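You operate a simulated robot arm through the tools that you are given. There is no shell and no other tool. Be economical: measure what you need, move in short steps, check, and stop when the job is done.

Carry out the task below with a simulated two-armed robot. There is one attempt and no reset: what you move stays moved.

## Task
Take the rag from the top of the kitting bench and lay it out flat on the top of the side table.

The check looks at the end state, three seconds after you hand in, the way a careful person would. Anything else that was tipped, shoved, dropped, spilled or broken makes it a failure.

## Robot
Two 7-joint arms with two-finger parallel grippers on one trunk, on a base that drives. Base frame: it is fixed to the floor where the robot stands at the start and does not move with it; the origin is under the middle of the robot, x ahead of it, y to its left, z up. Units: mm, degrees, N and s.
The left shoulder is at the start at [70, 133, 1076], the right one opposite. Places, roughly: top of the side table [-500, 1400, 700]. Payload 1.57 kg a hand.
The tool frame of a hand sits at the grasp point between the pads (the TCP): z along the fingers, y along the line on which they close. The tips reach 30 mm beyond it. Largest opening 80 mm; finger width 17, thickness 12; the body of the gripper, 40 by 82 mm, starts 80 mm behind the TCP.
Orientation is that of the tool frame in the base frame, as a unit quaternion [w, x, y, z]. With the fingers straight down and closing along the base's y, the tool's x points along the base's -x, its y along +y and its z along -z.

## Interface
- The arms move only by the tool play_rows. It takes "left_moves", "right_moves" or both (then of equal length, played together; a hand with none holds still); each is a list that holds one entry, the list of rows, each a list of 7 numbers: the turn, a rotation vector about the base's x, y, z in degrees, then the shift along the base's x, y, z in mm, then the gripper command, from -1 (shut) to 1 (fully open), values between in proportion. In form: [[[rx, ry, rz, dx, dy, dz, hand], ...]]. A call has 1 to 20 rows; each row shifts and turns the commanded pose from where the row before left it. Rows are played at 5 a second. More than 50 mm and 8.6 degrees between two rows, or a gripper value outside its range, and nothing of the call is played. Where a pose cannot be reached the arm comes as near as it can. A force on the tool above 40 N (or 10 N above the force at the start of the call, whichever is more), or a blocked arm, ends the call early, and 0.2 s more pass. Each finger travels about 153 mm/s and halts on what it meets, pressing with about 33 N; the grip force reading is that of the motor and also rises with nothing between the fingers. The clock runs only during rows and for 0.2 s after the last one: add rows that do not move to give the fingers time. It gives the time, the measured TCP pose, the force on the tool (base axes), the opening and the grip force at its end, in the units of the frame above (readings bear some noise), with the torque about the TCP (base axes, N m) and any sound that the robot's microphone picked up, and new pictures: "views" is both (left out), scene, wrist or none (wrist: the cameras of the hands that moved).
- Cameras (640 x 400 px; columns grow to the right, rows downward): "scene" is now at [129.4, -26.3, 1295.8]; the picture's right is [-0.33, -0.94, 0.00], its down [-0.63, 0.22, -0.75] and it looks along [0.70, -0.25, -0.66] (base axes); focal length 231 px, centre (320, 200). "left" rides on the left gripper at [72, 7, -122] in its tool frame; the picture's right is [-0.09, 1.00, 0.00], its down [-0.84, -0.08, -0.54] and it looks along [-0.54, -0.05, 0.84] (tool axes); focal length 238 px, centre (320, 200). "right" rides on the right gripper at [72, -7, -122] in its tool frame; the picture's right is [0.09, 1.00, 0.00], its down [-0.84, 0.08, -0.54] and it looks along [-0.54, 0.05, 0.84] (tool axes); focal length 238 px, centre (320, 200). There is no depth. A picture from a camera that has moved, and an enlarged one, comes with that camera's place and axes in the base frame and with its lens.
- move_column(by): slides the trunk up (or, below 0, down) by that many mm; the arms and the scene camera ride with it, the base frame stays. It gives what a move gives, with no picture.
- roll_base(legs): drives the robot by 1 to 6 legs, each [ahead, left, turn to the left] in mm, mm and degrees, along the robot's own axes; the way and the turn of a leg run together, so that a leg with both is an arc; at most 1500 mm and 180 degrees a leg. The arms and the cameras ride along, it lands a little off, and it stops where it bumps. It gives what a move gives, and a new picture of the scene camera.
- aim_head(pan, tilt): turns the head with the scene camera to pan (to the left, within 86 degrees either way) and tilt (down, from -29 to 69), counted from straight ahead of the robot. It gives what a move gives, and a new picture of the scene camera.
- close_up(camera, box): a new picture of the part [left, top, right, bottom] of that camera's present view, enlarged. No time passes.
- job_done(): hands the job in; it is judged then, once.

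Work in short steps. Places have to be worked out from the pictures, the camera data and where the tool is seen: move nearer, look again, correct. Check each grasp and each placing, and mend what went wrong. You have 120 turns and 260 pictures in all, those below and enlarged ones among them. Open the grippers and draw the arms clear of the work before you hand the job in, unless the task says otherwise; then end with one line.

The tools are called as a command line: name --argument value ..., lists and objects as JSON in quotes. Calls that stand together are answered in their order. play_rows: Moves the arms, as the interface text tells. Its arguments: {"type":"object","properties":{"left_moves":{"type":"array","items":{"type":"array","items":{"type":"array","items":{"type":"number"}}}},"right_moves":{"type":"array","items":{"type":"array","items":{"type":"array","items":{"type":"number"}}}},"views":{"type":"string","enum":["both","scene","wrist","none"]}},"required":[]} The other tools are called the same way: move_column (by) slides the trunk up or down; roll_base (legs) drives the base; aim_head (pan, tilt) turns the head that bears the scene camera; close_up (camera, box) takes an enlarged picture of a part of a camera's view; job_done () hands the job in.

At the start:

```text
time_s: 0.0
left_position: [538.4, 37.8, 973.3]
left_orientation: [0.001, 0.001, 1.0, 0.0]
left_contact_force: [0.3, -0.2, -0.5]
left_torque: [0.03, -0.01, -0.01]
left_width: 79.9
left_grip_force: 0.0
right_position: [431.2, -352.7, 1120.5]
right_orientation: [0.0, 0.0, 1.0, 0.0]
right_contact_force: [0.0, 0.5, 0.5]
right_torque: [-0.03, -0.03, -0.02]
right_width: 80.2
right_grip_force: 0.0
trunk travel left (down, up): [-650.0, 290.0]
robot x, y, heading: [1.2, -1.6, -0.2]
head pan, tilt: [-19.5, 41.6]
```

scene: 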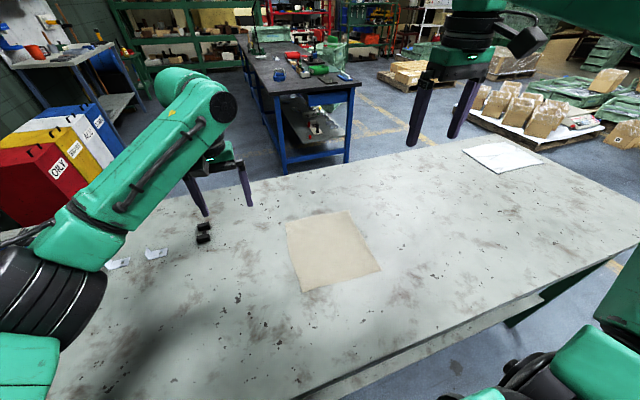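
right: 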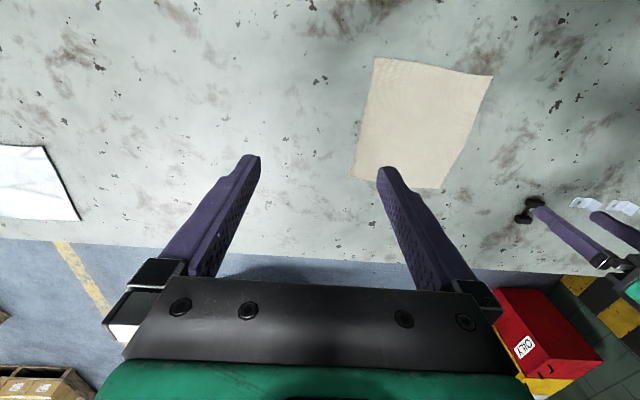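
left: 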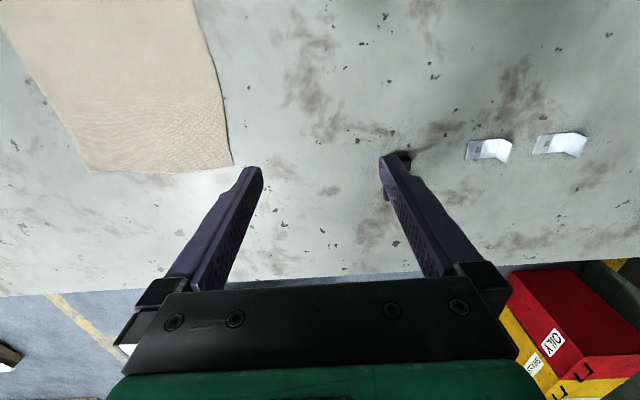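

The rag lies flat at about x 370–590, y −280…−75, with the bench top at about z 800. I'll slide the base right by 170 mm so the rag is centred between the hands, then look again.

roll_base --legs '[[0, -170, 0]]'

aim_head --pan 0 --tilt 55

```text
time_s: 1.4
left_position: [537.7, -124.7, 972.6]
left_orientation: [0.0, -0.002, 1.0, -0.001]
left_contact_force: [0.8, -0.1, 0.0]
left_torque: [-0.05, 0.0, 0.0]
left_width: 80.2
left_grip_force: 0.0
right_position: [431.5, -515.9, 1121.6]
right_orientation: [0.0, -0.001, 1.0, -0.001]
right_contact_force: [-0.4, 0.2, 0.3]
right_torque: [-0.03, -0.02, 0.0]
right_width: 79.9
right_grip_force: 0.0
trunk travel left (down, up): [-650.0, 290.0]
robot x, y, heading: [2.1, -162.5, 0.3]
head pan, tilt: [-19.5, 41.6]
camera scene: at [129.6, -189.5, 1295.8], right [-0.33, -0.94, 0.0], down [-0.63, 0.22, -0.75], along [0.71, -0.25, -0.66], focal length 231 px, centre (320, 200)
```

scene: 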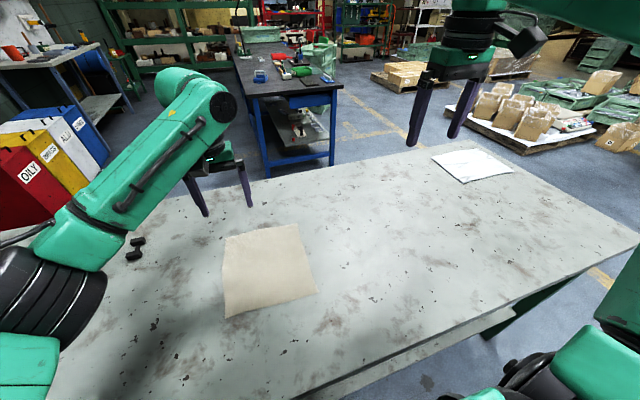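

```text
time_s: 2.3
left_position: [537.5, -126.0, 973.5]
left_orientation: [0.0, -0.002, 1.0, 0.0]
left_contact_force: [0.7, 0.7, 0.0]
left_torque: [0.03, 0.02, 0.01]
left_width: 80.0
left_grip_force: 0.1
right_position: [432.4, -517.5, 1120.4]
right_orientation: [-0.001, -0.001, 1.0, 0.0]
right_contact_force: [0.6, -0.5, 0.7]
right_torque: [0.0, -0.02, 0.02]
right_width: 79.9
right_grip_force: 0.0
trunk travel left (down, up): [-650.0, 290.0]
robot x, y, heading: [0.5, -165.8, 0.1]
head pan, tilt: [0.0, 55.0]
camera scene: at [122.7, -162.8, 1277.5], right [0.0, -1.0, 0.0], down [-0.82, 0.0, -0.57], along [0.57, 0.0, -0.82], focal length 231 px, centre (320, 200)
```

scene: 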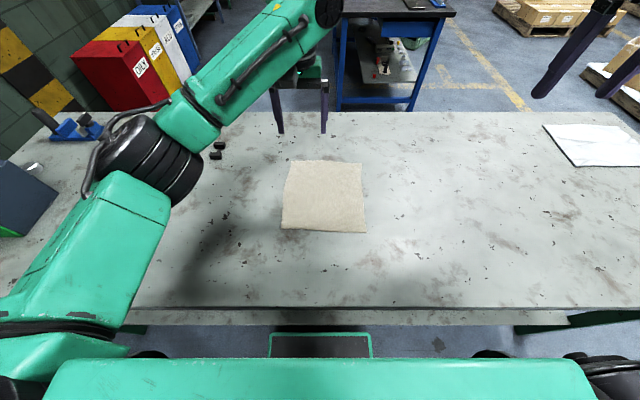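

Rag corners re-measured: near edge from (373,−72) to (363,−271), bench z≈800. I turn both hands 90° so they close along x, half-open them, and bring them above the near corners at z≈900.

play_rows --left_moves '[[[0, 0, -8.18, -14.5, 2.8, -6.6, 0], [0, 0, -8.18, -14.5, 2.8, -6.6, 0], [0, 0, -8.18, -14.5, 2.8, -6.6, 0], [0, 0, -8.18, -14.5, 2.8, -6.6, 0], [0, 0, -8.18, -14.5, 2.8, -6.6, 0], [0, 0, -8.18, -14.5, 2.8, -6.6, 0], [0, 0, -8.18, -14.5, 2.8, -6.6, 0], [0, 0, -8.18, -14.5, 2.8, -6.6, 0], [0, 0, -8.18, -14.5, 2.8, -6.6, 0], [0, 0, -8.18, -14.5, 2.8, -6.6, 0], [0, 0, -8.18, -14.5, 2.8, -6.6, 0], [0, 0, 0, 0, 0, 0, 0]]]' --right_moves '[[[0, 0, 8.18, -5.5, 24.5, -20, 0], [0, 0, 8.18, -5.5, 24.5, -20, 0], [0, 0, 8.18, -5.5, 24.5, -20, 0], [0, 0, 8.18, -5.5, 24.5, -20, 0], [0, 0, 8.18, -5.5, 24.5, -20, 0], [0, 0, 8.18, -5.5, 24.5, -20, 0], [0, 0, 8.18, -5.5, 24.5, -20, 0], [0, 0, 8.18, -5.5, 24.5, -20, 0], [0, 0, 8.18, -5.5, 24.5, -20, 0], [0, 0, 8.18, -5.5, 24.5, -20, 0], [0, 0, 8.18, -5.5, 24.5, -20, 0], [0, 0, 0, 0, 0, 0, 0]]]'

```text
time_s: 4.9
left_position: [379.2, -93.4, 900.8]
left_orientation: [0.0, 0.707, 0.708, 0.0]
left_contact_force: [0.6, -1.0, 0.5]
left_torque: [-0.03, 0.0, 0.02]
left_width: 39.8
left_grip_force: 0.0
right_position: [371.1, -247.8, 900.1]
right_orientation: [-0.001, 0.708, -0.706, -0.001]
right_contact_force: [-0.1, 0.0, -0.2]
right_torque: [0.02, 0.0, 0.04]
right_width: 40.1
right_grip_force: 0.0
trunk travel left (down, up): [-650.0, 290.0]
robot x, y, heading: [-1.1, -165.1, 0.4]
head pan, tilt: [0.0, 55.0]
camera scene: at [122.4, -163.4, 1277.5], right [0.0, -1.0, 0.0], down [-0.82, 0.0, -0.57], along [0.57, 0.0, -0.82], focal length 231 px, centre (320, 200)
camera right: at [379.0, -320.9, 1023.2], right [-1.0, -0.1, 0.0], down [-0.08, 0.84, 0.54], along [-0.05, 0.54, -0.84], focal length 238 px, centre (320, 200)
camera left: at [385.3, -23.3, 1022.9], right [1.0, -0.09, 0.0], down [-0.08, -0.84, 0.54], along [-0.05, -0.54, -0.84], focal length 238 px, centre (320, 200)
```

scene: 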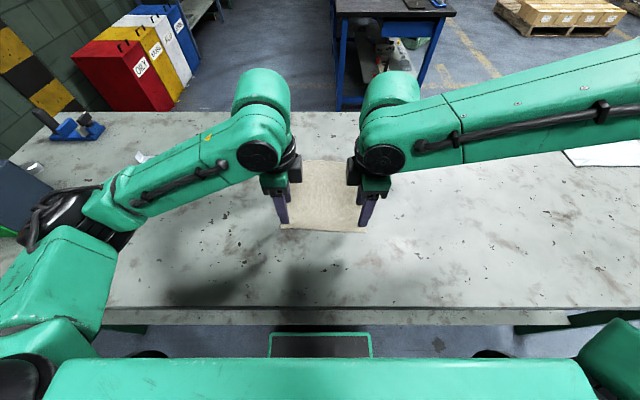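
right: 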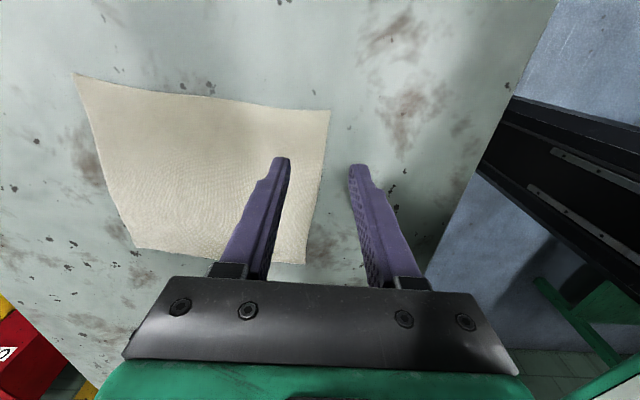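
left: 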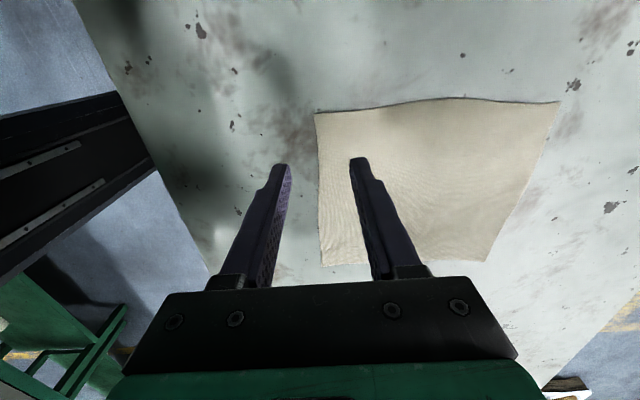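

Camera readings confirm the corners. The fingers straddle the near edge on both hands, so I lower to just above the bench.

play_rows --left_moves '[[[0, 0, 0, 1, 0, -20, 0], [0, 0, 0, 0, 0, -20, 0], [0, 0, 0, 0, 0, -18, 0], [0, 0, 0, 0, 0, -6, 0], [0, 0, 0, 0, 0, 0, 0]]]' --right_moves '[[[0, 0, 0, 1, 0, -20, 0], [0, 0, 0, 0, 0, -20, 0], [0, 0, 0, 0, 0, -18, 0], [0, 0, 0, 0, 0, -6, 0], [0, 0, 0, 0, 0, 0, 0]]]' --views "wrist"

```text
time_s: 6.1
left_position: [379.5, -94.4, 837.0]
left_orientation: [0.0, 0.706, 0.708, 0.0]
left_contact_force: [0.2, -0.5, -0.6]
left_torque: [0.01, -0.01, -0.03]
left_width: 39.7
left_grip_force: 0.0
right_position: [374.2, -246.9, 837.1]
right_orientation: [0.0, -0.707, 0.707, 0.0]
right_contact_force: [0.0, -0.5, -0.3]
right_torque: [-0.02, -0.03, 0.0]
right_width: 40.0
right_grip_force: 0.1
trunk travel left (down, up): [-650.0, 290.0]
robot x, y, heading: [-0.8, -164.3, 0.0]
head pan, tilt: [0.0, 55.0]
camera right: at [380.7, -319.9, 958.3], right [-1.0, -0.09, 0.0], down [-0.08, 0.84, 0.54], along [-0.05, 0.54, -0.84], focal length 238 px, centre (320, 200)
camera left: at [386.1, -24.0, 959.0], right [1.0, -0.09, 0.0], down [-0.07, -0.84, 0.54], along [-0.05, -0.54, -0.84], focal length 238 px, centre (320, 200)
```

right: 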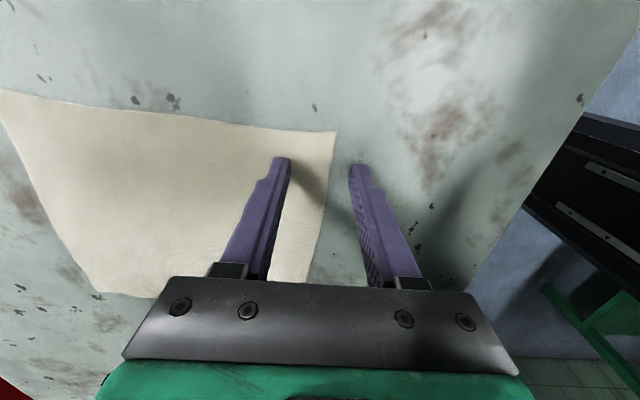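
left: 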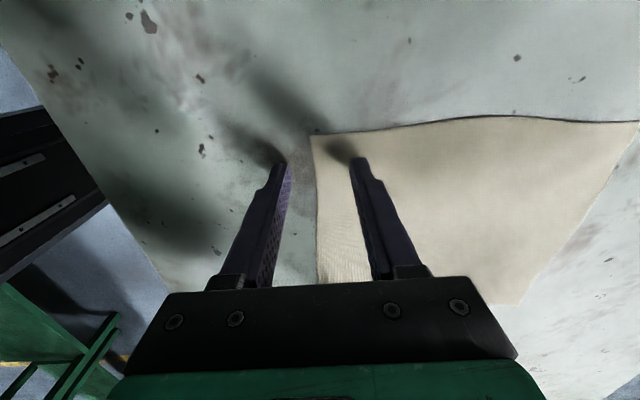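

Tips are ~7 mm above the bench. I go down in small steps until light contact.

play_rows --left_moves '[[[0, 0, 0, 0, 0, -2, 0], [0, 0, 0, 0, 0, -2, 0], [0, 0, 0, 0, 0, -2, 0], [0, 0, 0, 0, 0, 0, 0]]]' --right_moves '[[[0, 0, 0, 0, 0, -2, 0], [0, 0, 0, 0, 0, -2, 0], [0, 0, 0, 0, 0, -2, 0], [0, 0, 0, 0, 0, 0, 0]]]' --views "wrist"

```text
time_s: 7.1
left_position: [378.6, -95.2, 831.3]
left_orientation: [0.0, 0.706, 0.708, 0.0]
left_contact_force: [0.5, 0.0, 4.2]
left_torque: [0.03, -0.13, -0.02]
left_width: 40.3
left_grip_force: 0.4
right_position: [373.3, -246.6, 831.4]
right_orientation: [-0.001, 0.708, -0.707, 0.002]
right_contact_force: [0.8, -0.3, 7.8]
right_torque: [-0.04, -0.18, -0.01]
right_width: 39.8
right_grip_force: 0.1
trunk travel left (down, up): [-650.0, 290.0]
robot x, y, heading: [2.5, -164.4, 0.1]
head pan, tilt: [0.0, 55.0]
camera right: at [380.1, -320.1, 952.8], right [-1.0, -0.09, 0.0], down [-0.08, 0.84, 0.54], along [-0.05, 0.54, -0.84], focal length 238 px, centre (320, 200)
camera left: at [385.1, -23.6, 953.2], right [1.0, -0.09, 0.0], down [-0.08, -0.84, 0.54], along [-0.05, -0.54, -0.84], focal length 238 px, centre (320, 200)
```

right: 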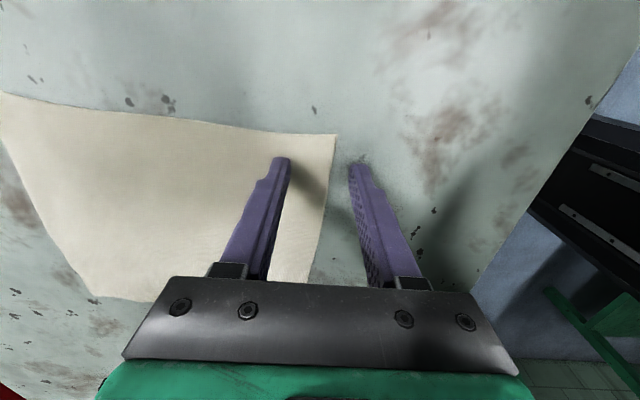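
left: 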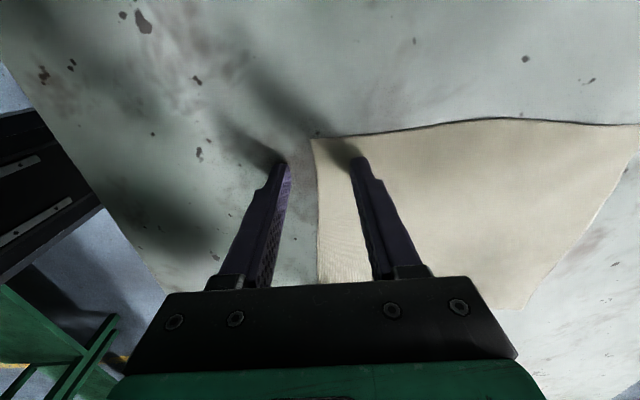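

Both hands are in light contact (4–8 N). I close slowly while staying at this height.

play_rows --left_moves '[[[0, 0, 0, 0, 0, 0, -0.2], [0, 0, 0, 0, 0, 0, -0.4], [0, 0, 0, 0, 0, 0, -0.6], [0, 0, 0, 0, 0, 0, -0.8], [0, 0, 0, 0, 0, 0, -1], [0, 0, 0, 0, 0, 0, -1], [0, 0, 0, 0, 0, 0, -1]]]' --right_moves '[[[0, 0, 0, 0, 0, 0, -0.2], [0, 0, 0, 0, 0, 0, -0.4], [0, 0, 0, 0, 0, 0, -0.6], [0, 0, 0, 0, 0, 0, -0.8], [0, 0, 0, 0, 0, 0, -1], [0, 0, 0, 0, 0, 0, -1], [0, 0, 0, 0, 0, 0, -1]]]' --views "wrist"

```text
time_s: 8.7
left_position: [377.8, -94.5, 830.9]
left_orientation: [0.002, 0.706, 0.708, 0.0]
left_contact_force: [-1.1, -1.4, 8.0]
left_torque: [-0.01, 0.0, 0.02]
left_width: 1.7
left_grip_force: 23.2
right_position: [371.9, -246.4, 830.9]
right_orientation: [-0.001, 0.708, -0.706, 0.0]
right_contact_force: [2.7, 1.0, 11.0]
right_torque: [0.0, -0.13, 0.01]
right_width: 2.2
right_grip_force: 23.3
trunk travel left (down, up): [-650.0, 290.0]
robot x, y, heading: [-2.0, -166.7, -0.0]
head pan, tilt: [0.0, 55.0]
camera right: at [379.3, -319.9, 952.8], right [-1.0, -0.09, 0.0], down [-0.08, 0.84, 0.54], along [-0.05, 0.54, -0.84], focal length 238 px, centre (320, 200)
camera left: at [384.4, -23.6, 953.2], right [1.0, -0.09, 0.0], down [-0.08, -0.84, 0.54], along [-0.05, -0.54, -0.84], focal length 238 px, centre (320, 200)
```

right: 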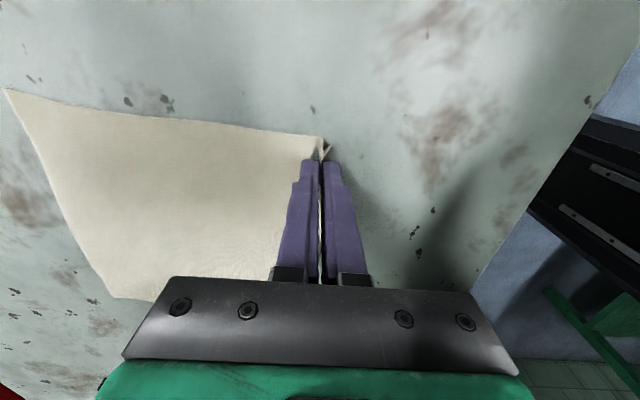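
left: 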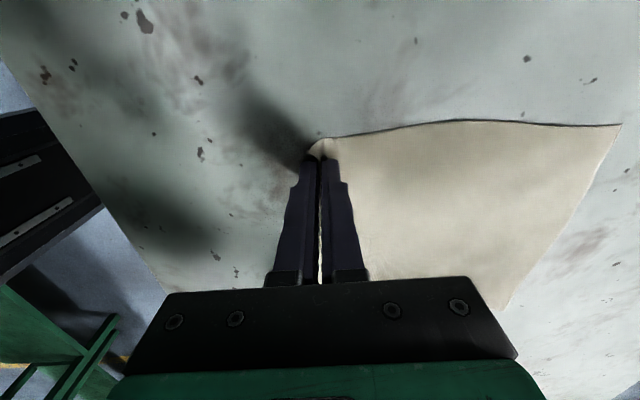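

Both hands pinch the cloth (opening ≈2 mm). Now I lift straight up ~270 mm, slowly.

play_rows --left_moves '[[[0, 0, 0, 0, 0, 15, -1], [0, 0, 0, 0, 0, 20, -1], [0, 0, 0, 0, 0, 20, -1], [0, 0, 0, 0, 0, 20, -1], [0, 0, 0, 0, 0, 20, -1], [0, 0, 0, 0, 0, 20, -1], [0, 0, 0, 0, 0, 20, -1], [0, 0, 0, 0, 0, 20, -1], [0, 0, 0, 0, 0, 20, -1], [0, 0, 0, 0, 0, 20, -1], [0, 0, 0, 0, 0, 20, -1], [0, 0, 0, 0, 0, 20, -1], [0, 0, 0, 0, 0, 20, -1], [0, 0, 0, 0, 0, 20, -1], [0, 0, 0, 0, 0, 0, -1]]]' --right_moves '[[[0, 0, 0, 0, 0, 15, -1], [0, 0, 0, 0, 0, 20, -1], [0, 0, 0, 0, 0, 20, -1], [0, 0, 0, 0, 0, 20, -1], [0, 0, 0, 0, 0, 20, -1], [0, 0, 0, 0, 0, 20, -1], [0, 0, 0, 0, 0, 20, -1], [0, 0, 0, 0, 0, 20, -1], [0, 0, 0, 0, 0, 20, -1], [0, 0, 0, 0, 0, 20, -1], [0, 0, 0, 0, 0, 20, -1], [0, 0, 0, 0, 0, 20, -1], [0, 0, 0, 0, 0, 20, -1], [0, 0, 0, 0, 0, 20, -1], [0, 0, 0, 0, 0, 0, -1]]]'

```text
time_s: 11.9
left_position: [380.8, -95.2, 1103.5]
left_orientation: [0.0, 0.706, 0.708, -0.001]
left_contact_force: [0.0, -2.0, -0.4]
left_torque: [-0.06, 0.01, 0.03]
left_width: 1.7
left_grip_force: 23.2
right_position: [373.4, -247.7, 1104.3]
right_orientation: [0.0, 0.708, -0.706, -0.001]
right_contact_force: [0.4, 1.8, -0.3]
right_torque: [0.05, 0.01, -0.04]
right_width: 2.0
right_grip_force: 24.0
trunk travel left (down, up): [-650.0, 290.0]
robot x, y, heading: [2.3, -163.6, 0.3]
head pan, tilt: [0.0, 55.0]
camera scene: at [122.9, -162.5, 1277.4], right [0.0, -1.0, 0.0], down [-0.82, 0.0, -0.57], along [0.57, 0.0, -0.82], focal length 231 px, centre (320, 200)
camera right: at [380.4, -321.3, 1226.1], right [-1.0, -0.09, 0.0], down [-0.08, 0.84, 0.54], along [-0.05, 0.54, -0.84], focal length 238 px, centre (320, 200)
camera left: at [386.2, -24.2, 1225.8], right [1.0, -0.09, 0.0], down [-0.07, -0.84, 0.54], along [-0.05, -0.54, -0.84], focal length 238 px, centre (320, 200)
```

scene: 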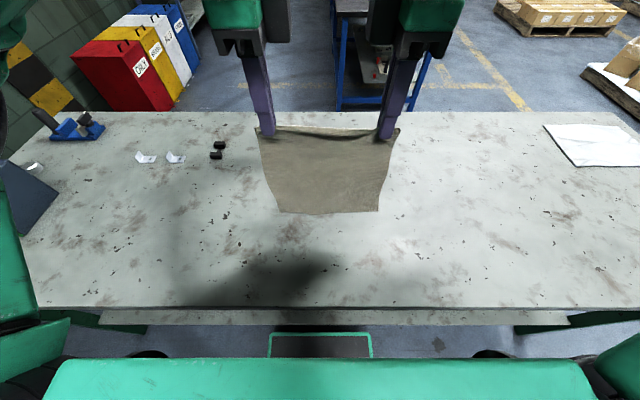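
right: 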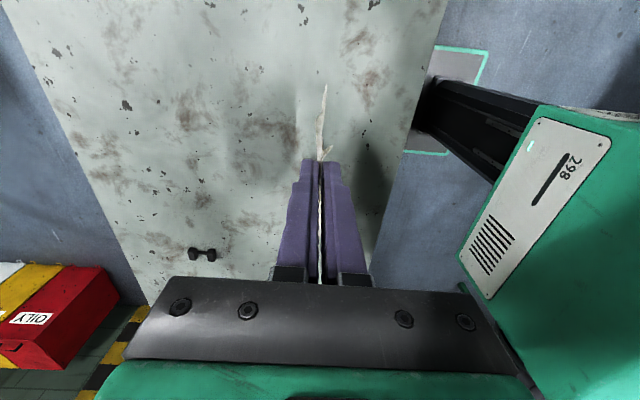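
left: 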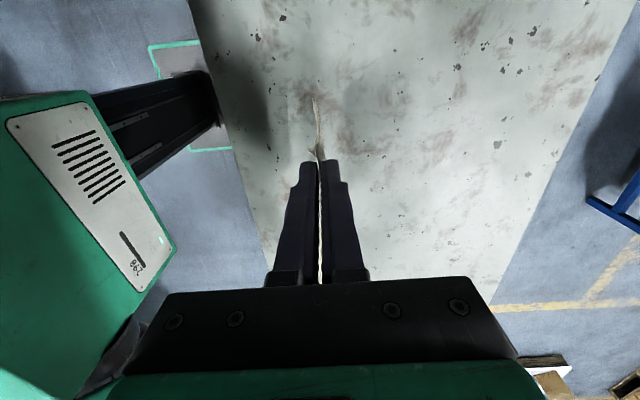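

Rag hangs as a clean curtain from both hands. Before driving, I look to the left and to the right-rear as far as the head goes to see the surroundings.

aim_head --pan 86 --tilt 25

aim_head --pan -86 --tilt 25

```text
time_s: 13.5
left_position: [380.1, -96.9, 1103.5]
left_orientation: [0.0, 0.706, 0.708, 0.0]
left_contact_force: [-0.6, -2.3, -0.3]
left_torque: [-0.1, -0.04, -0.01]
left_width: 1.9
left_grip_force: 23.2
right_position: [372.3, -248.4, 1103.0]
right_orientation: [0.001, -0.707, 0.707, 0.0]
right_contact_force: [-0.2, 1.8, -0.8]
right_torque: [0.04, -0.04, 0.02]
right_width: 2.0
right_grip_force: 23.5
trunk travel left (down, up): [-650.0, 290.0]
robot x, y, heading: [0.3, -165.7, -0.0]
head pan, tilt: [85.9, 25.0]
camera scene: at [56.9, -70.9, 1321.4], right [1.0, -0.07, 0.0], down [-0.03, -0.42, -0.91], along [0.06, 0.9, -0.42], focal length 231 px, centre (320, 200)
```

scene: 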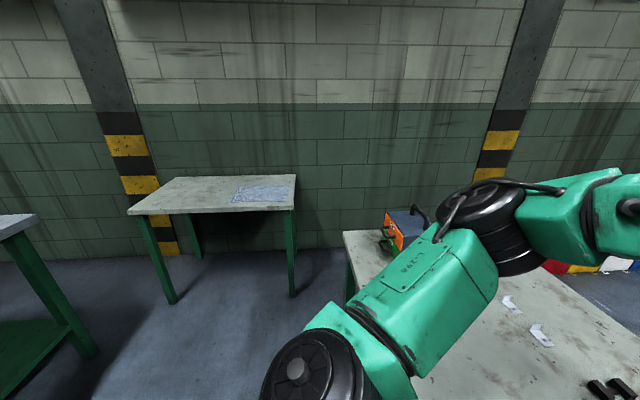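

```text
time_s: 16.1
left_position: [378.7, -95.4, 1103.1]
left_orientation: [0.001, 0.706, 0.708, 0.0]
left_contact_force: [-0.9, -1.6, -0.2]
left_torque: [-0.06, -0.01, 0.02]
left_width: 2.3
left_grip_force: 23.4
right_position: [373.7, -249.0, 1105.4]
right_orientation: [0.0, 0.708, -0.706, 0.0]
right_contact_force: [-0.5, 1.2, -0.1]
right_torque: [0.02, 0.02, -0.03]
right_width: 2.1
right_grip_force: 23.6
trunk travel left (down, up): [-650.0, 290.0]
robot x, y, heading: [-1.7, -165.1, 0.3]
head pan, tilt: [-85.9, 25.0]
camera scene: at [57.3, -254.7, 1321.4], right [-1.0, -0.07, 0.0], down [-0.03, 0.42, -0.91], along [0.07, -0.9, -0.42], focal length 231 px, centre (320, 200)
```

scene: 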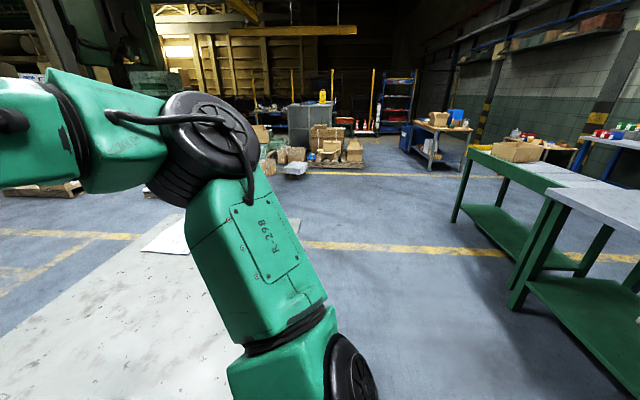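

The side table is at about x −970…−20, y 1150…1770, with a blue sheet on its right part (x > −420), so I'll use the free left part. I back off from the bench and turn left.

roll_base --legs '[[-550, 0, 0], [0, 0, 90]]'

aim_head --pan 0 --tilt 30

aim_head --pan 60 --tilt 30

```text
time_s: 23.1
left_position: [-631.0, 207.3, 1103.8]
left_orientation: [-0.001, -0.014, 1.0, 0.0]
left_contact_force: [2.0, -0.5, -0.7]
left_torque: [0.0, -0.03, -0.03]
left_width: 2.0
left_grip_force: 23.7
right_position: [-478.5, 206.4, 1104.4]
right_orientation: [0.0, 1.0, 0.015, -0.001]
right_contact_force: [-1.7, -0.2, 0.6]
right_torque: [0.02, 0.01, -0.04]
right_width: 1.8
right_grip_force: 24.0
trunk travel left (down, up): [-650.0, 290.0]
robot x, y, heading: [-550.4, -167.2, 91.7]
head pan, tilt: [-85.9, 25.0]
camera scene: at [-462.1, -108.0, 1321.4], right [0.1, -1.0, 0.0], down [-0.42, -0.04, -0.91], along [0.9, 0.09, -0.42], focal length 231 px, centre (320, 200)
```

scene: 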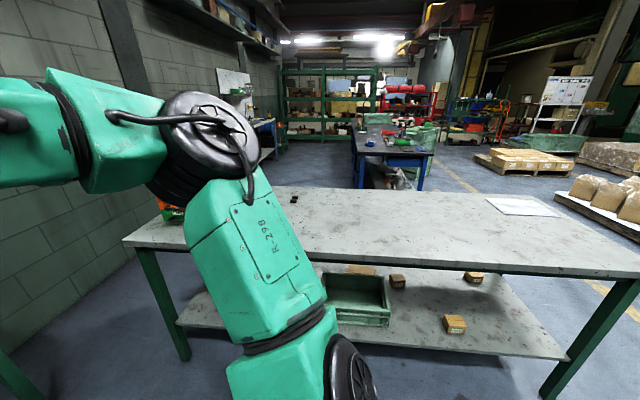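

```text
time_s: 24.7
left_position: [-631.5, 207.8, 1103.6]
left_orientation: [0.0, -0.014, 1.0, 0.0]
left_contact_force: [2.3, -0.1, -0.3]
left_torque: [-0.01, -0.04, -0.02]
left_width: 1.9
left_grip_force: 23.3
right_position: [-477.5, 206.1, 1104.1]
right_orientation: [0.0, 1.0, 0.014, 0.001]
right_contact_force: [-2.6, -0.6, -1.0]
right_torque: [0.0, 0.03, -0.04]
right_width: 2.1
right_grip_force: 23.4
trunk travel left (down, up): [-650.0, 290.0]
robot x, y, heading: [-550.3, -171.0, 91.7]
head pan, tilt: [0.0, 30.0]
camera scene: at [-556.3, -26.6, 1313.5], right [1.0, 0.03, 0.0], down [0.01, -0.5, -0.87], along [-0.02, 0.87, -0.5], focal length 231 px, centre (320, 200)
```

scene: 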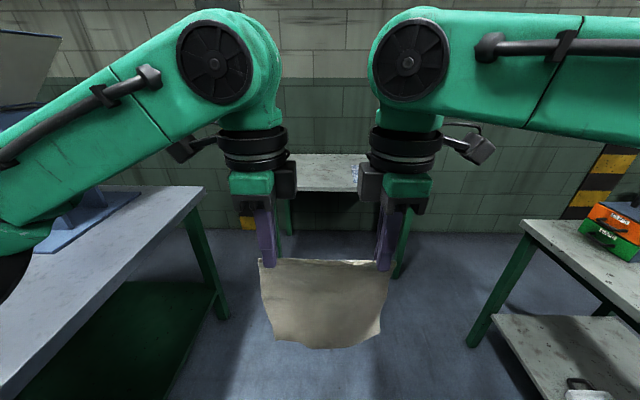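

```text
time_s: 26.0
left_position: [-632.1, 209.1, 1102.7]
left_orientation: [0.001, -0.014, 1.0, 0.0]
left_contact_force: [1.7, -0.5, 0.7]
left_torque: [0.02, -0.05, -0.03]
left_width: 1.8
left_grip_force: 24.4
right_position: [-477.9, 205.3, 1104.7]
right_orientation: [0.0, 1.0, 0.014, 0.0]
right_contact_force: [-1.6, -0.5, 0.7]
right_torque: [0.04, 0.05, -0.01]
right_width: 2.0
right_grip_force: 23.7
trunk travel left (down, up): [-650.0, 290.0]
robot x, y, heading: [-553.1, -168.3, 91.4]
head pan, tilt: [60.0, 30.0]
camera scene: at [-633.4, -73.9, 1313.5], right [0.48, 0.88, 0.0], down [0.44, -0.24, -0.87], along [-0.76, 0.41, -0.5], focal length 231 px, centre (320, 200)
```

scene: 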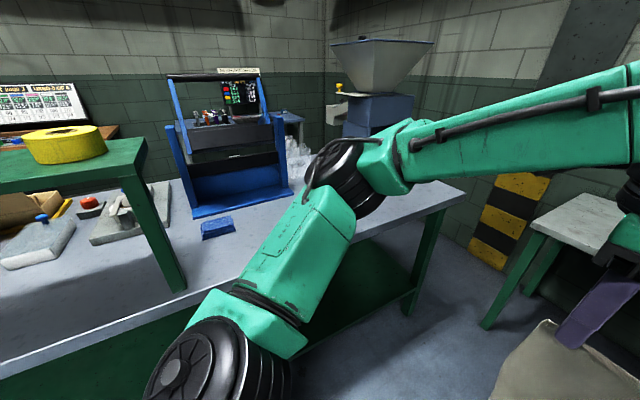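

The route ahead is clear; the left workbench edge is at x≈−1120. I straighten the heading and drive ahead about 750 mm, then look at the table again.

roll_base --legs '[[0, 0, -1.5], [750, 50, 0]]'

aim_head --pan 0 --tilt 45

```text
time_s: 30.4
left_position: [-667.5, 959.1, 1103.9]
left_orientation: [-0.001, 0.002, 1.0, 0.0]
left_contact_force: [1.8, 0.3, 0.4]
left_torque: [-0.04, -0.07, -0.05]
left_width: 2.0
left_grip_force: 23.5
right_position: [-513.6, 951.6, 1104.0]
right_orientation: [0.0, 1.0, -0.003, 0.0]
right_contact_force: [-1.8, -0.3, 0.2]
right_torque: [0.0, 0.04, 0.0]
right_width: 1.8
right_grip_force: 23.8
trunk travel left (down, up): [-650.0, 290.0]
robot x, y, heading: [-603.4, 582.0, 90.0]
head pan, tilt: [60.0, 30.0]
camera scene: at [-679.1, 677.0, 1313.5], right [0.5, 0.86, 0.0], down [0.43, -0.25, -0.87], along [-0.75, 0.44, -0.5], focal length 231 px, centre (320, 200)
```

scene: 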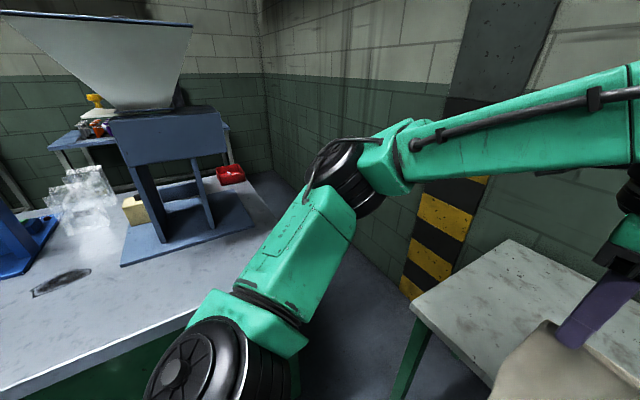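

```text
time_s: 31.7
left_position: [-666.6, 958.8, 1103.1]
left_orientation: [0.001, 0.002, 1.0, 0.0]
left_contact_force: [1.4, -0.1, 0.0]
left_torque: [-0.03, -0.06, -0.01]
left_width: 1.9
left_grip_force: 23.6
right_position: [-514.7, 951.8, 1104.1]
right_orientation: [0.001, 1.0, -0.002, 0.0]
right_contact_force: [-1.0, 0.4, 0.0]
right_torque: [0.01, 0.04, 0.01]
right_width: 2.1
right_grip_force: 23.5
trunk travel left (down, up): [-650.0, 290.0]
robot x, y, heading: [-603.3, 580.2, 89.5]
head pan, tilt: [0.0, 45.0]
camera scene: at [-600.7, 713.2, 1290.9], right [1.0, 0.0, 0.0], down [0.0, -0.71, -0.71], along [0.0, 0.71, -0.71], focal length 231 px, centre (320, 200)
```

scene: 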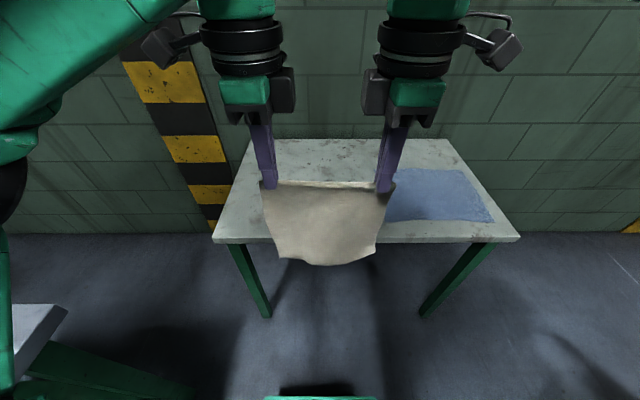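

The table's front edge is at y≈1125, and its free left part spans x −930…−420. I drive ahead 290 mm and 40 mm to the left.

roll_base --legs '[[290, 40, 0]]'

aim_head --pan 0 --tilt 55

```text
time_s: 33.8
left_position: [-706.5, 1249.3, 1103.8]
left_orientation: [0.0, 0.0, 1.0, 0.0]
left_contact_force: [2.6, 0.7, -0.2]
left_torque: [0.02, -0.06, -0.05]
left_width: 2.0
left_grip_force: 23.5
right_position: [-554.5, 1243.4, 1104.3]
right_orientation: [-0.001, 1.0, 0.0, 0.0]
right_contact_force: [-1.4, -0.7, -0.4]
right_torque: [0.01, 0.04, -0.02]
right_width: 1.9
right_grip_force: 23.8
trunk travel left (down, up): [-650.0, 290.0]
robot x, y, heading: [-641.8, 870.8, 89.9]
head pan, tilt: [0.0, 45.0]
camera scene: at [-640.0, 1003.2, 1291.0], right [1.0, 0.0, 0.0], down [0.0, -0.71, -0.71], along [0.0, 0.71, -0.71], focal length 231 px, centre (320, 200)
```

scene: 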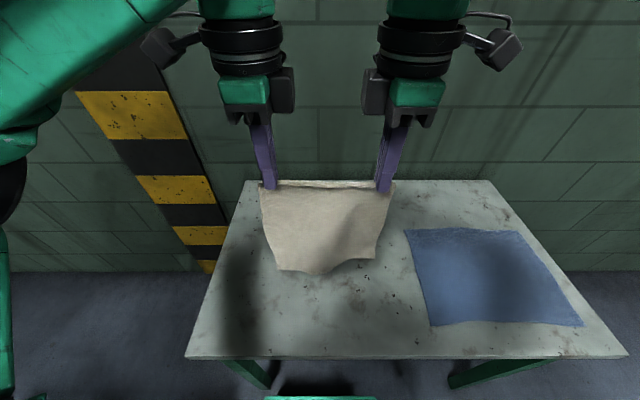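

```text
time_s: 34.5
left_position: [-708.0, 1249.8, 1102.1]
left_orientation: [0.0, -0.001, 1.0, 0.0]
left_contact_force: [2.0, 0.5, -0.4]
left_torque: [0.01, -0.05, 0.03]
left_width: 1.9
left_grip_force: 23.5
right_position: [-555.8, 1243.6, 1104.5]
right_orientation: [0.0, 1.0, -0.001, 0.0]
right_contact_force: [-1.7, 0.5, -0.3]
right_torque: [-0.01, 0.03, -0.03]
right_width: 2.0
right_grip_force: 23.9
trunk travel left (down, up): [-650.0, 290.0]
robot x, y, heading: [-643.3, 871.9, 90.1]
head pan, tilt: [0.0, 55.0]
camera scene: at [-640.2, 995.4, 1277.4], right [1.0, 0.0, 0.0], down [0.0, -0.82, -0.57], along [0.0, 0.57, -0.82], focal length 231 px, centre (320, 200)
```

scene: 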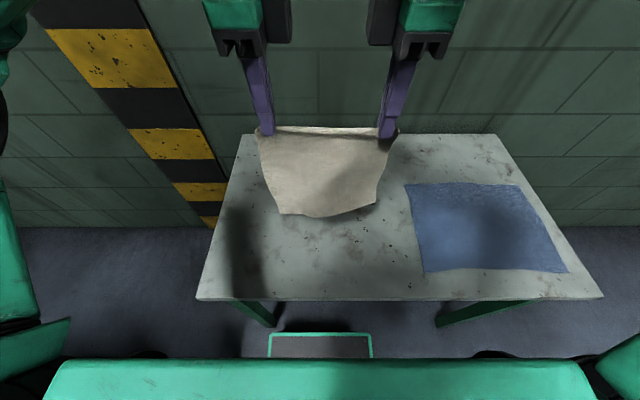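

The free area is clear, and the sheet's left edge is at x≈−380. I lower the trunk 100 mm, then move the hands ahead 165 mm and down so the hanging edge approaches the table at y≈1410.

move_column --by -100

play_rows --left_moves '[[[0, 0, 0, 0, 20, -5, -1], [0, 0, 0, 0, 20, -5, -1], [0, 0, 0, 0, 20, -5, -1], [0, 0, 0, 0, 20, -5, -1], [0, 0, 0, 0, 20, -5, -1], [0, 0, 0, 0, 20, -5, -1], [0, 0, 0, 0, 20, -5, -1], [0, 0, 0, 0, 15, -5, -1], [0, 0, 0, 0, 0, 0, -1], [0, 0, 0, 0, 0, 0, -1]]]' --right_moves '[[[0, 0, 0, 0, 20, -5, -1], [0, 0, 0, 0, 20, -5, -1], [0, 0, 0, 0, 20, -5, -1], [0, 0, 0, 0, 20, -5, -1], [0, 0, 0, 0, 20, -5, -1], [0, 0, 0, 0, 20, -5, -1], [0, 0, 0, 0, 20, -5, -1], [0, 0, 0, 0, 20, -5, -1], [0, 0, 0, 0, 0, 0, -1], [0, 0, 0, 0, 0, 0, -1]]]'

```text
time_s: 35.8
left_position: [-708.0, 1250.7, 1003.7]
left_orientation: [0.0, 0.0, 1.0, 0.001]
left_contact_force: [2.3, -0.7, 0.1]
left_torque: [0.04, -0.01, -0.03]
left_width: 1.7
left_grip_force: 23.5
right_position: [-555.9, 1242.7, 1004.3]
right_orientation: [0.0, 1.0, -0.002, 0.0]
right_contact_force: [-1.3, -0.1, 0.7]
right_torque: [-0.02, 0.06, -0.05]
right_width: 2.1
right_grip_force: 23.3
trunk travel left (down, up): [-550.0, 390.0]
robot x, y, heading: [-637.7, 868.8, 90.1]
head pan, tilt: [0.0, 55.0]
```

```text
time_s: 38.0
left_position: [-707.4, 1401.1, 964.8]
left_orientation: [0.001, 0.003, 1.0, -0.002]
left_contact_force: [23.0, -15.7, 4.8]
left_torque: [-0.45, -0.75, -0.14]
left_width: 2.0
left_grip_force: 24.3
right_position: [-542.0, 1309.5, 991.9]
right_orientation: [-0.002, 1.0, -0.002, -0.004]
right_contact_force: [-23.5, 16.8, -4.5]
right_torque: [0.43, 0.61, -0.16]
right_width: 1.7
right_grip_force: 24.0
right hand out of reach, approached as far as the arm can: row 3, 4, 5, 6, 7, 8
trunk travel left (down, up): [-550.0, 390.0]
robot x, y, heading: [-640.9, 871.0, 90.1]
head pan, tilt: [0.0, 55.0]
camera scene: at [-640.0, 995.0, 1177.4], right [1.0, 0.0, 0.0], down [0.0, -0.82, -0.57], along [0.0, 0.57, -0.82], focal length 231 px, centre (320, 200)
camera right: at [-468.4, 1314.2, 1113.0], right [0.09, -1.0, 0.0], down [-0.83, -0.08, 0.55], along [-0.55, -0.05, -0.84], focal length 238 px, centre (320, 200)
camera left: at [-779.1, 1409.6, 1086.4], right [0.1, 1.0, 0.0], down [0.83, -0.08, 0.54], along [0.54, -0.06, -0.84], focal length 238 px, centre (320, 200)
```

scene: 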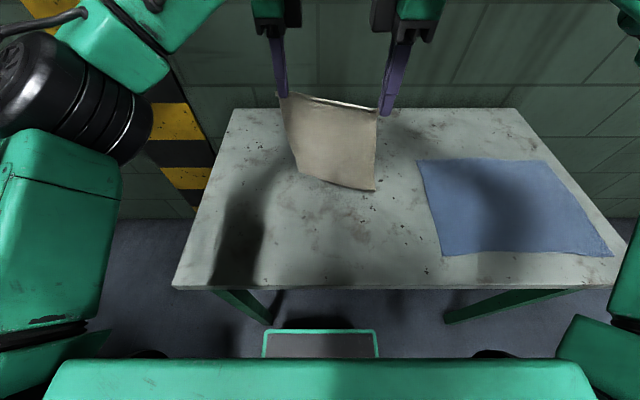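
right: 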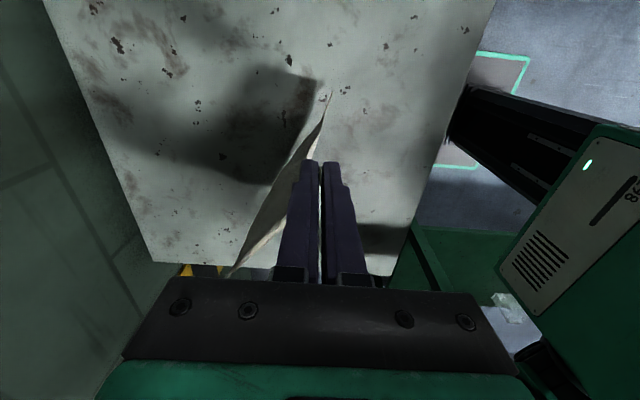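
left: 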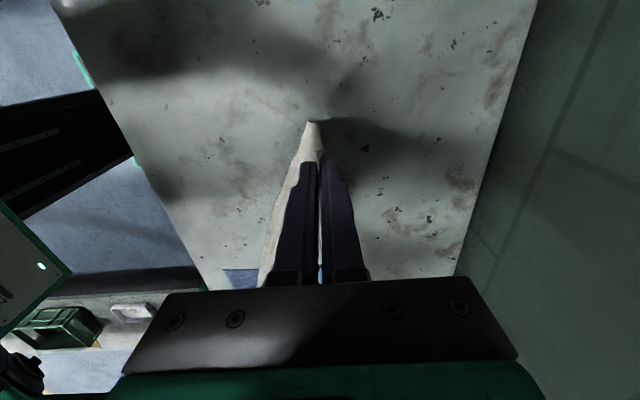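

The right arm hit its reach limit, so the rag is skewed and under tension. I bring the left hand back beside the right one first.

play_rows --left_moves '[[[0, 0, 0, 0, -22, 2, -1], [0, 0, 0, 0, -22, 2, -1], [0, 0, 0, 0, -22, 2, -1], [0, 0, 0, 0, -20, 2, -1], [0, 0, 0, 0, 0, 0, -1]]]' --views "scene"

```text
time_s: 39.2
left_position: [-707.8, 1318.2, 971.6]
left_orientation: [0.0, 0.0, 1.0, 0.0]
left_contact_force: [-0.6, 0.3, 0.3]
left_torque: [-0.01, 0.0, -0.04]
left_width: 1.8
left_grip_force: 23.4
right_position: [-541.3, 1308.8, 991.9]
right_orientation: [0.0, 1.0, -0.002, -0.001]
right_contact_force: [0.0, -0.4, -0.3]
right_torque: [-0.01, -0.01, 0.0]
right_width: 1.7
right_grip_force: 23.3
trunk travel left (down, up): [-550.0, 390.0]
robot x, y, heading: [-642.6, 871.3, 89.8]
head pan, tilt: [0.0, 55.0]
camera scene: at [-640.0, 995.2, 1177.4], right [1.0, 0.0, 0.0], down [0.0, -0.82, -0.57], along [0.0, 0.57, -0.82], focal length 231 px, centre (320, 200)
```

scene: 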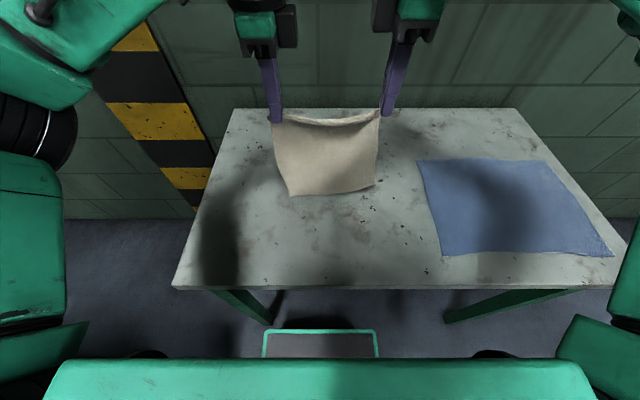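

Tension is released and the rag hangs evenly again. I check the grips closely and level the right hand with the left.

play_rows --right_moves '[[[0, 0, 0, 3, 0, -10, -1], [0, 0, 0, 3, 0, -10, -1], [0, 0, 0, 0, 0, 0, -1]]]' --views "wrist"

close_up --camera "scene" --box '[220, 60, 440, 220]'

```text
time_s: 40.0
left_position: [-708.5, 1317.4, 972.1]
left_orientation: [0.0, 0.0, 1.0, 0.0]
left_contact_force: [0.3, -0.3, 0.7]
left_torque: [0.0, 0.02, 0.0]
left_width: 1.9
left_grip_force: 23.4
right_position: [-535.5, 1308.7, 969.8]
right_orientation: [0.0, 1.0, -0.001, 0.0]
right_contact_force: [-0.7, -0.7, 1.0]
right_torque: [0.0, 0.0, 0.02]
right_width: 2.1
right_grip_force: 23.7
trunk travel left (down, up): [-550.0, 390.0]
robot x, y, heading: [-635.5, 871.1, 89.8]
head pan, tilt: [0.0, 55.0]
camera right: at [-462.8, 1313.9, 1093.3], right [0.09, -1.0, 0.0], down [-0.84, -0.08, 0.54], along [-0.54, -0.05, -0.84], focal length 238 px, centre (320, 200)
```

right: 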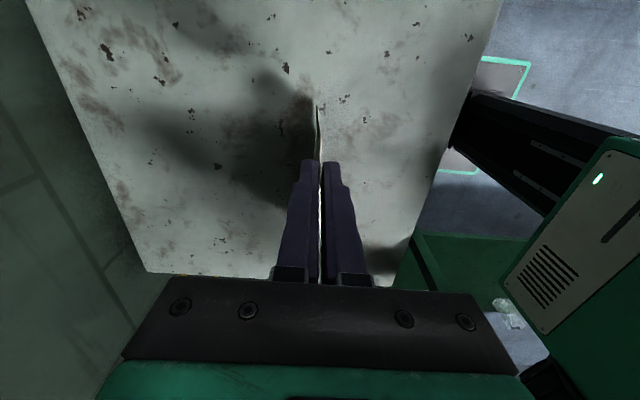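

```text
2.50 times, centred on (330, 140) of scene
camera zoom: at [-640.2, 994.9, 1177.4], right [1.0, 0.0, 0.0], down [0.0, -0.82, -0.57], along [0.0, 0.57, -0.82], focal length 578 px, centre (295, 350)
```

zoom: 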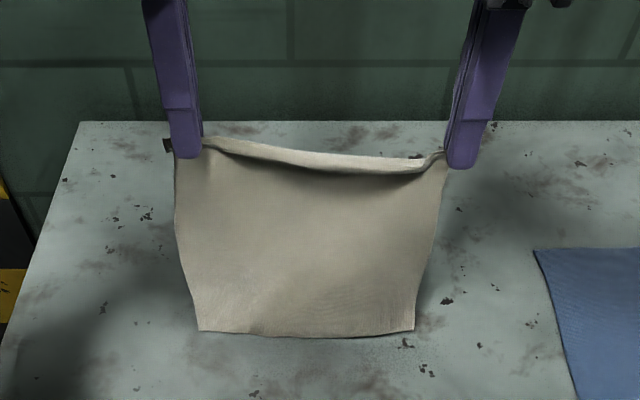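

Both corners are still held well. I roll the base ahead 40 mm, then tilt the hands 40° (tips pointing away from the robot) while lowering.

roll_base --legs '[[40, 0, 0]]'

play_rows --left_moves '[[[8, 0, 0, 0, -2, -4, -1], [8, 0, 0, 0, -2, -4, -1], [8, 0, 0, 0, -2, -4, -1], [8, 0, 0, 0, -2, -4, -1], [8, 0, 0, 0, -2, -4, -1], [0, 0, 0, 0, 0, 0, -1], [0, 0, 0, 0, 0, 0, -1]]]' --right_moves '[[[8, 0, 0, 0, 0, -4, -1], [8, 0, 0, 0, 0, -4, -1], [8, 0, 0, 0, 0, -4, -1], [8, 0, 0, 0, 0, -4, -1], [8, 0, 0, 0, 0, -4, -1], [0, 0, 0, 0, 0, 0, -1], [0, 0, 0, 0, 0, 0, -1]]]'

```text
time_s: 40.9
left_position: [-708.3, 1356.8, 972.7]
left_orientation: [0.0, 0.0, 1.0, 0.001]
left_contact_force: [0.9, -0.6, -1.1]
left_torque: [0.02, 0.02, -0.04]
left_width: 2.1
left_grip_force: 23.8
right_position: [-535.0, 1348.1, 972.5]
right_orientation: [-0.001, 1.0, 0.0, 0.0]
right_contact_force: [0.3, 1.6, 0.1]
right_torque: [0.03, 0.05, -0.03]
right_width: 1.7
right_grip_force: 23.3
trunk travel left (down, up): [-550.0, 390.0]
robot x, y, heading: [-639.6, 908.6, 89.9]
head pan, tilt: [0.0, 55.0]
camera scene: at [-640.1, 1034.2, 1177.6], right [1.0, 0.0, 0.0], down [0.0, -0.82, -0.57], along [0.0, 0.57, -0.82], focal length 231 px, centre (320, 200)
```

scene: 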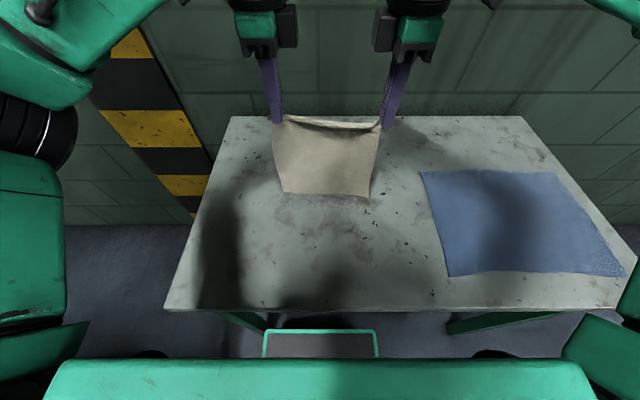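

```text
time_s: 42.5
left_position: [-708.8, 1349.2, 951.5]
left_orientation: [0.0, 0.0, 0.939, 0.343]
left_contact_force: [-0.1, -0.1, -0.4]
left_torque: [-0.03, -0.02, 0.03]
left_width: 1.7
left_grip_force: 23.4
right_position: [-534.8, 1349.0, 952.5]
right_orientation: [-0.343, 0.94, 0.0, -0.001]
right_contact_force: [0.1, -0.1, -0.4]
right_torque: [-0.03, -0.01, 0.01]
right_width: 2.0
right_grip_force: 23.9
trunk travel left (down, up): [-550.0, 390.0]
robot x, y, heading: [-641.3, 912.0, 90.1]
head pan, tilt: [0.0, 55.0]
camera scene: at [-640.1, 1034.9, 1177.4], right [1.0, 0.0, 0.0], down [0.0, -0.82, -0.57], along [0.0, 0.57, -0.82], focal length 231 px, centre (320, 200)
camera right: at [-462.0, 1273.9, 1049.4], right [0.09, -0.76, -0.64], down [-0.84, -0.41, 0.37], along [-0.54, 0.5, -0.67], focal length 238 px, centre (320, 200)
camera left: at [-780.0, 1274.7, 1049.6], right [0.09, 0.76, 0.64], down [0.84, -0.41, 0.36], along [0.54, 0.5, -0.68], focal length 238 px, centre (320, 200)
```

scene: 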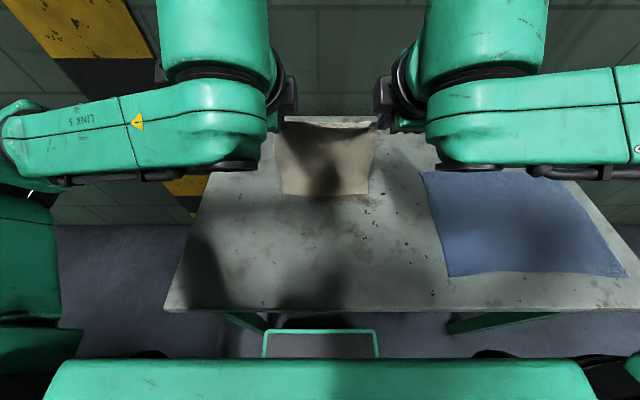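
right: 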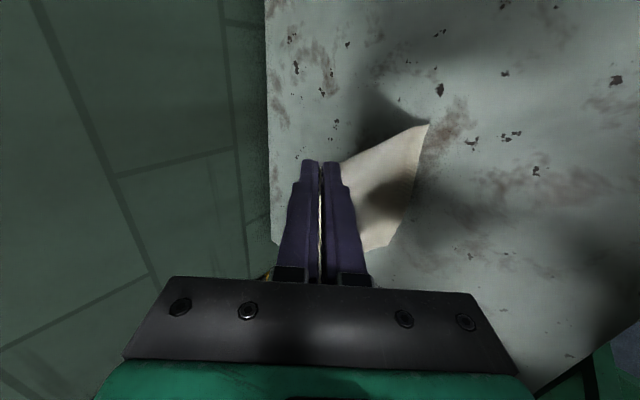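
left: 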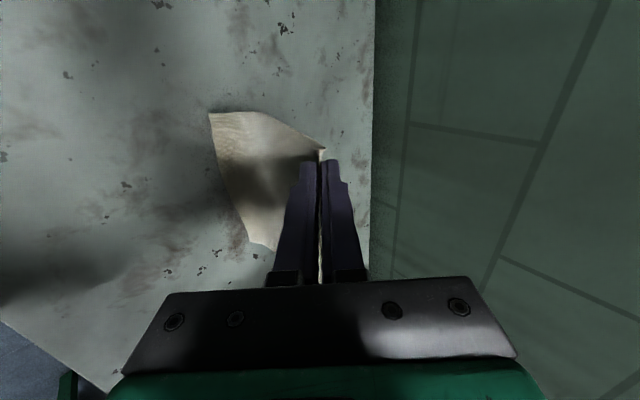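

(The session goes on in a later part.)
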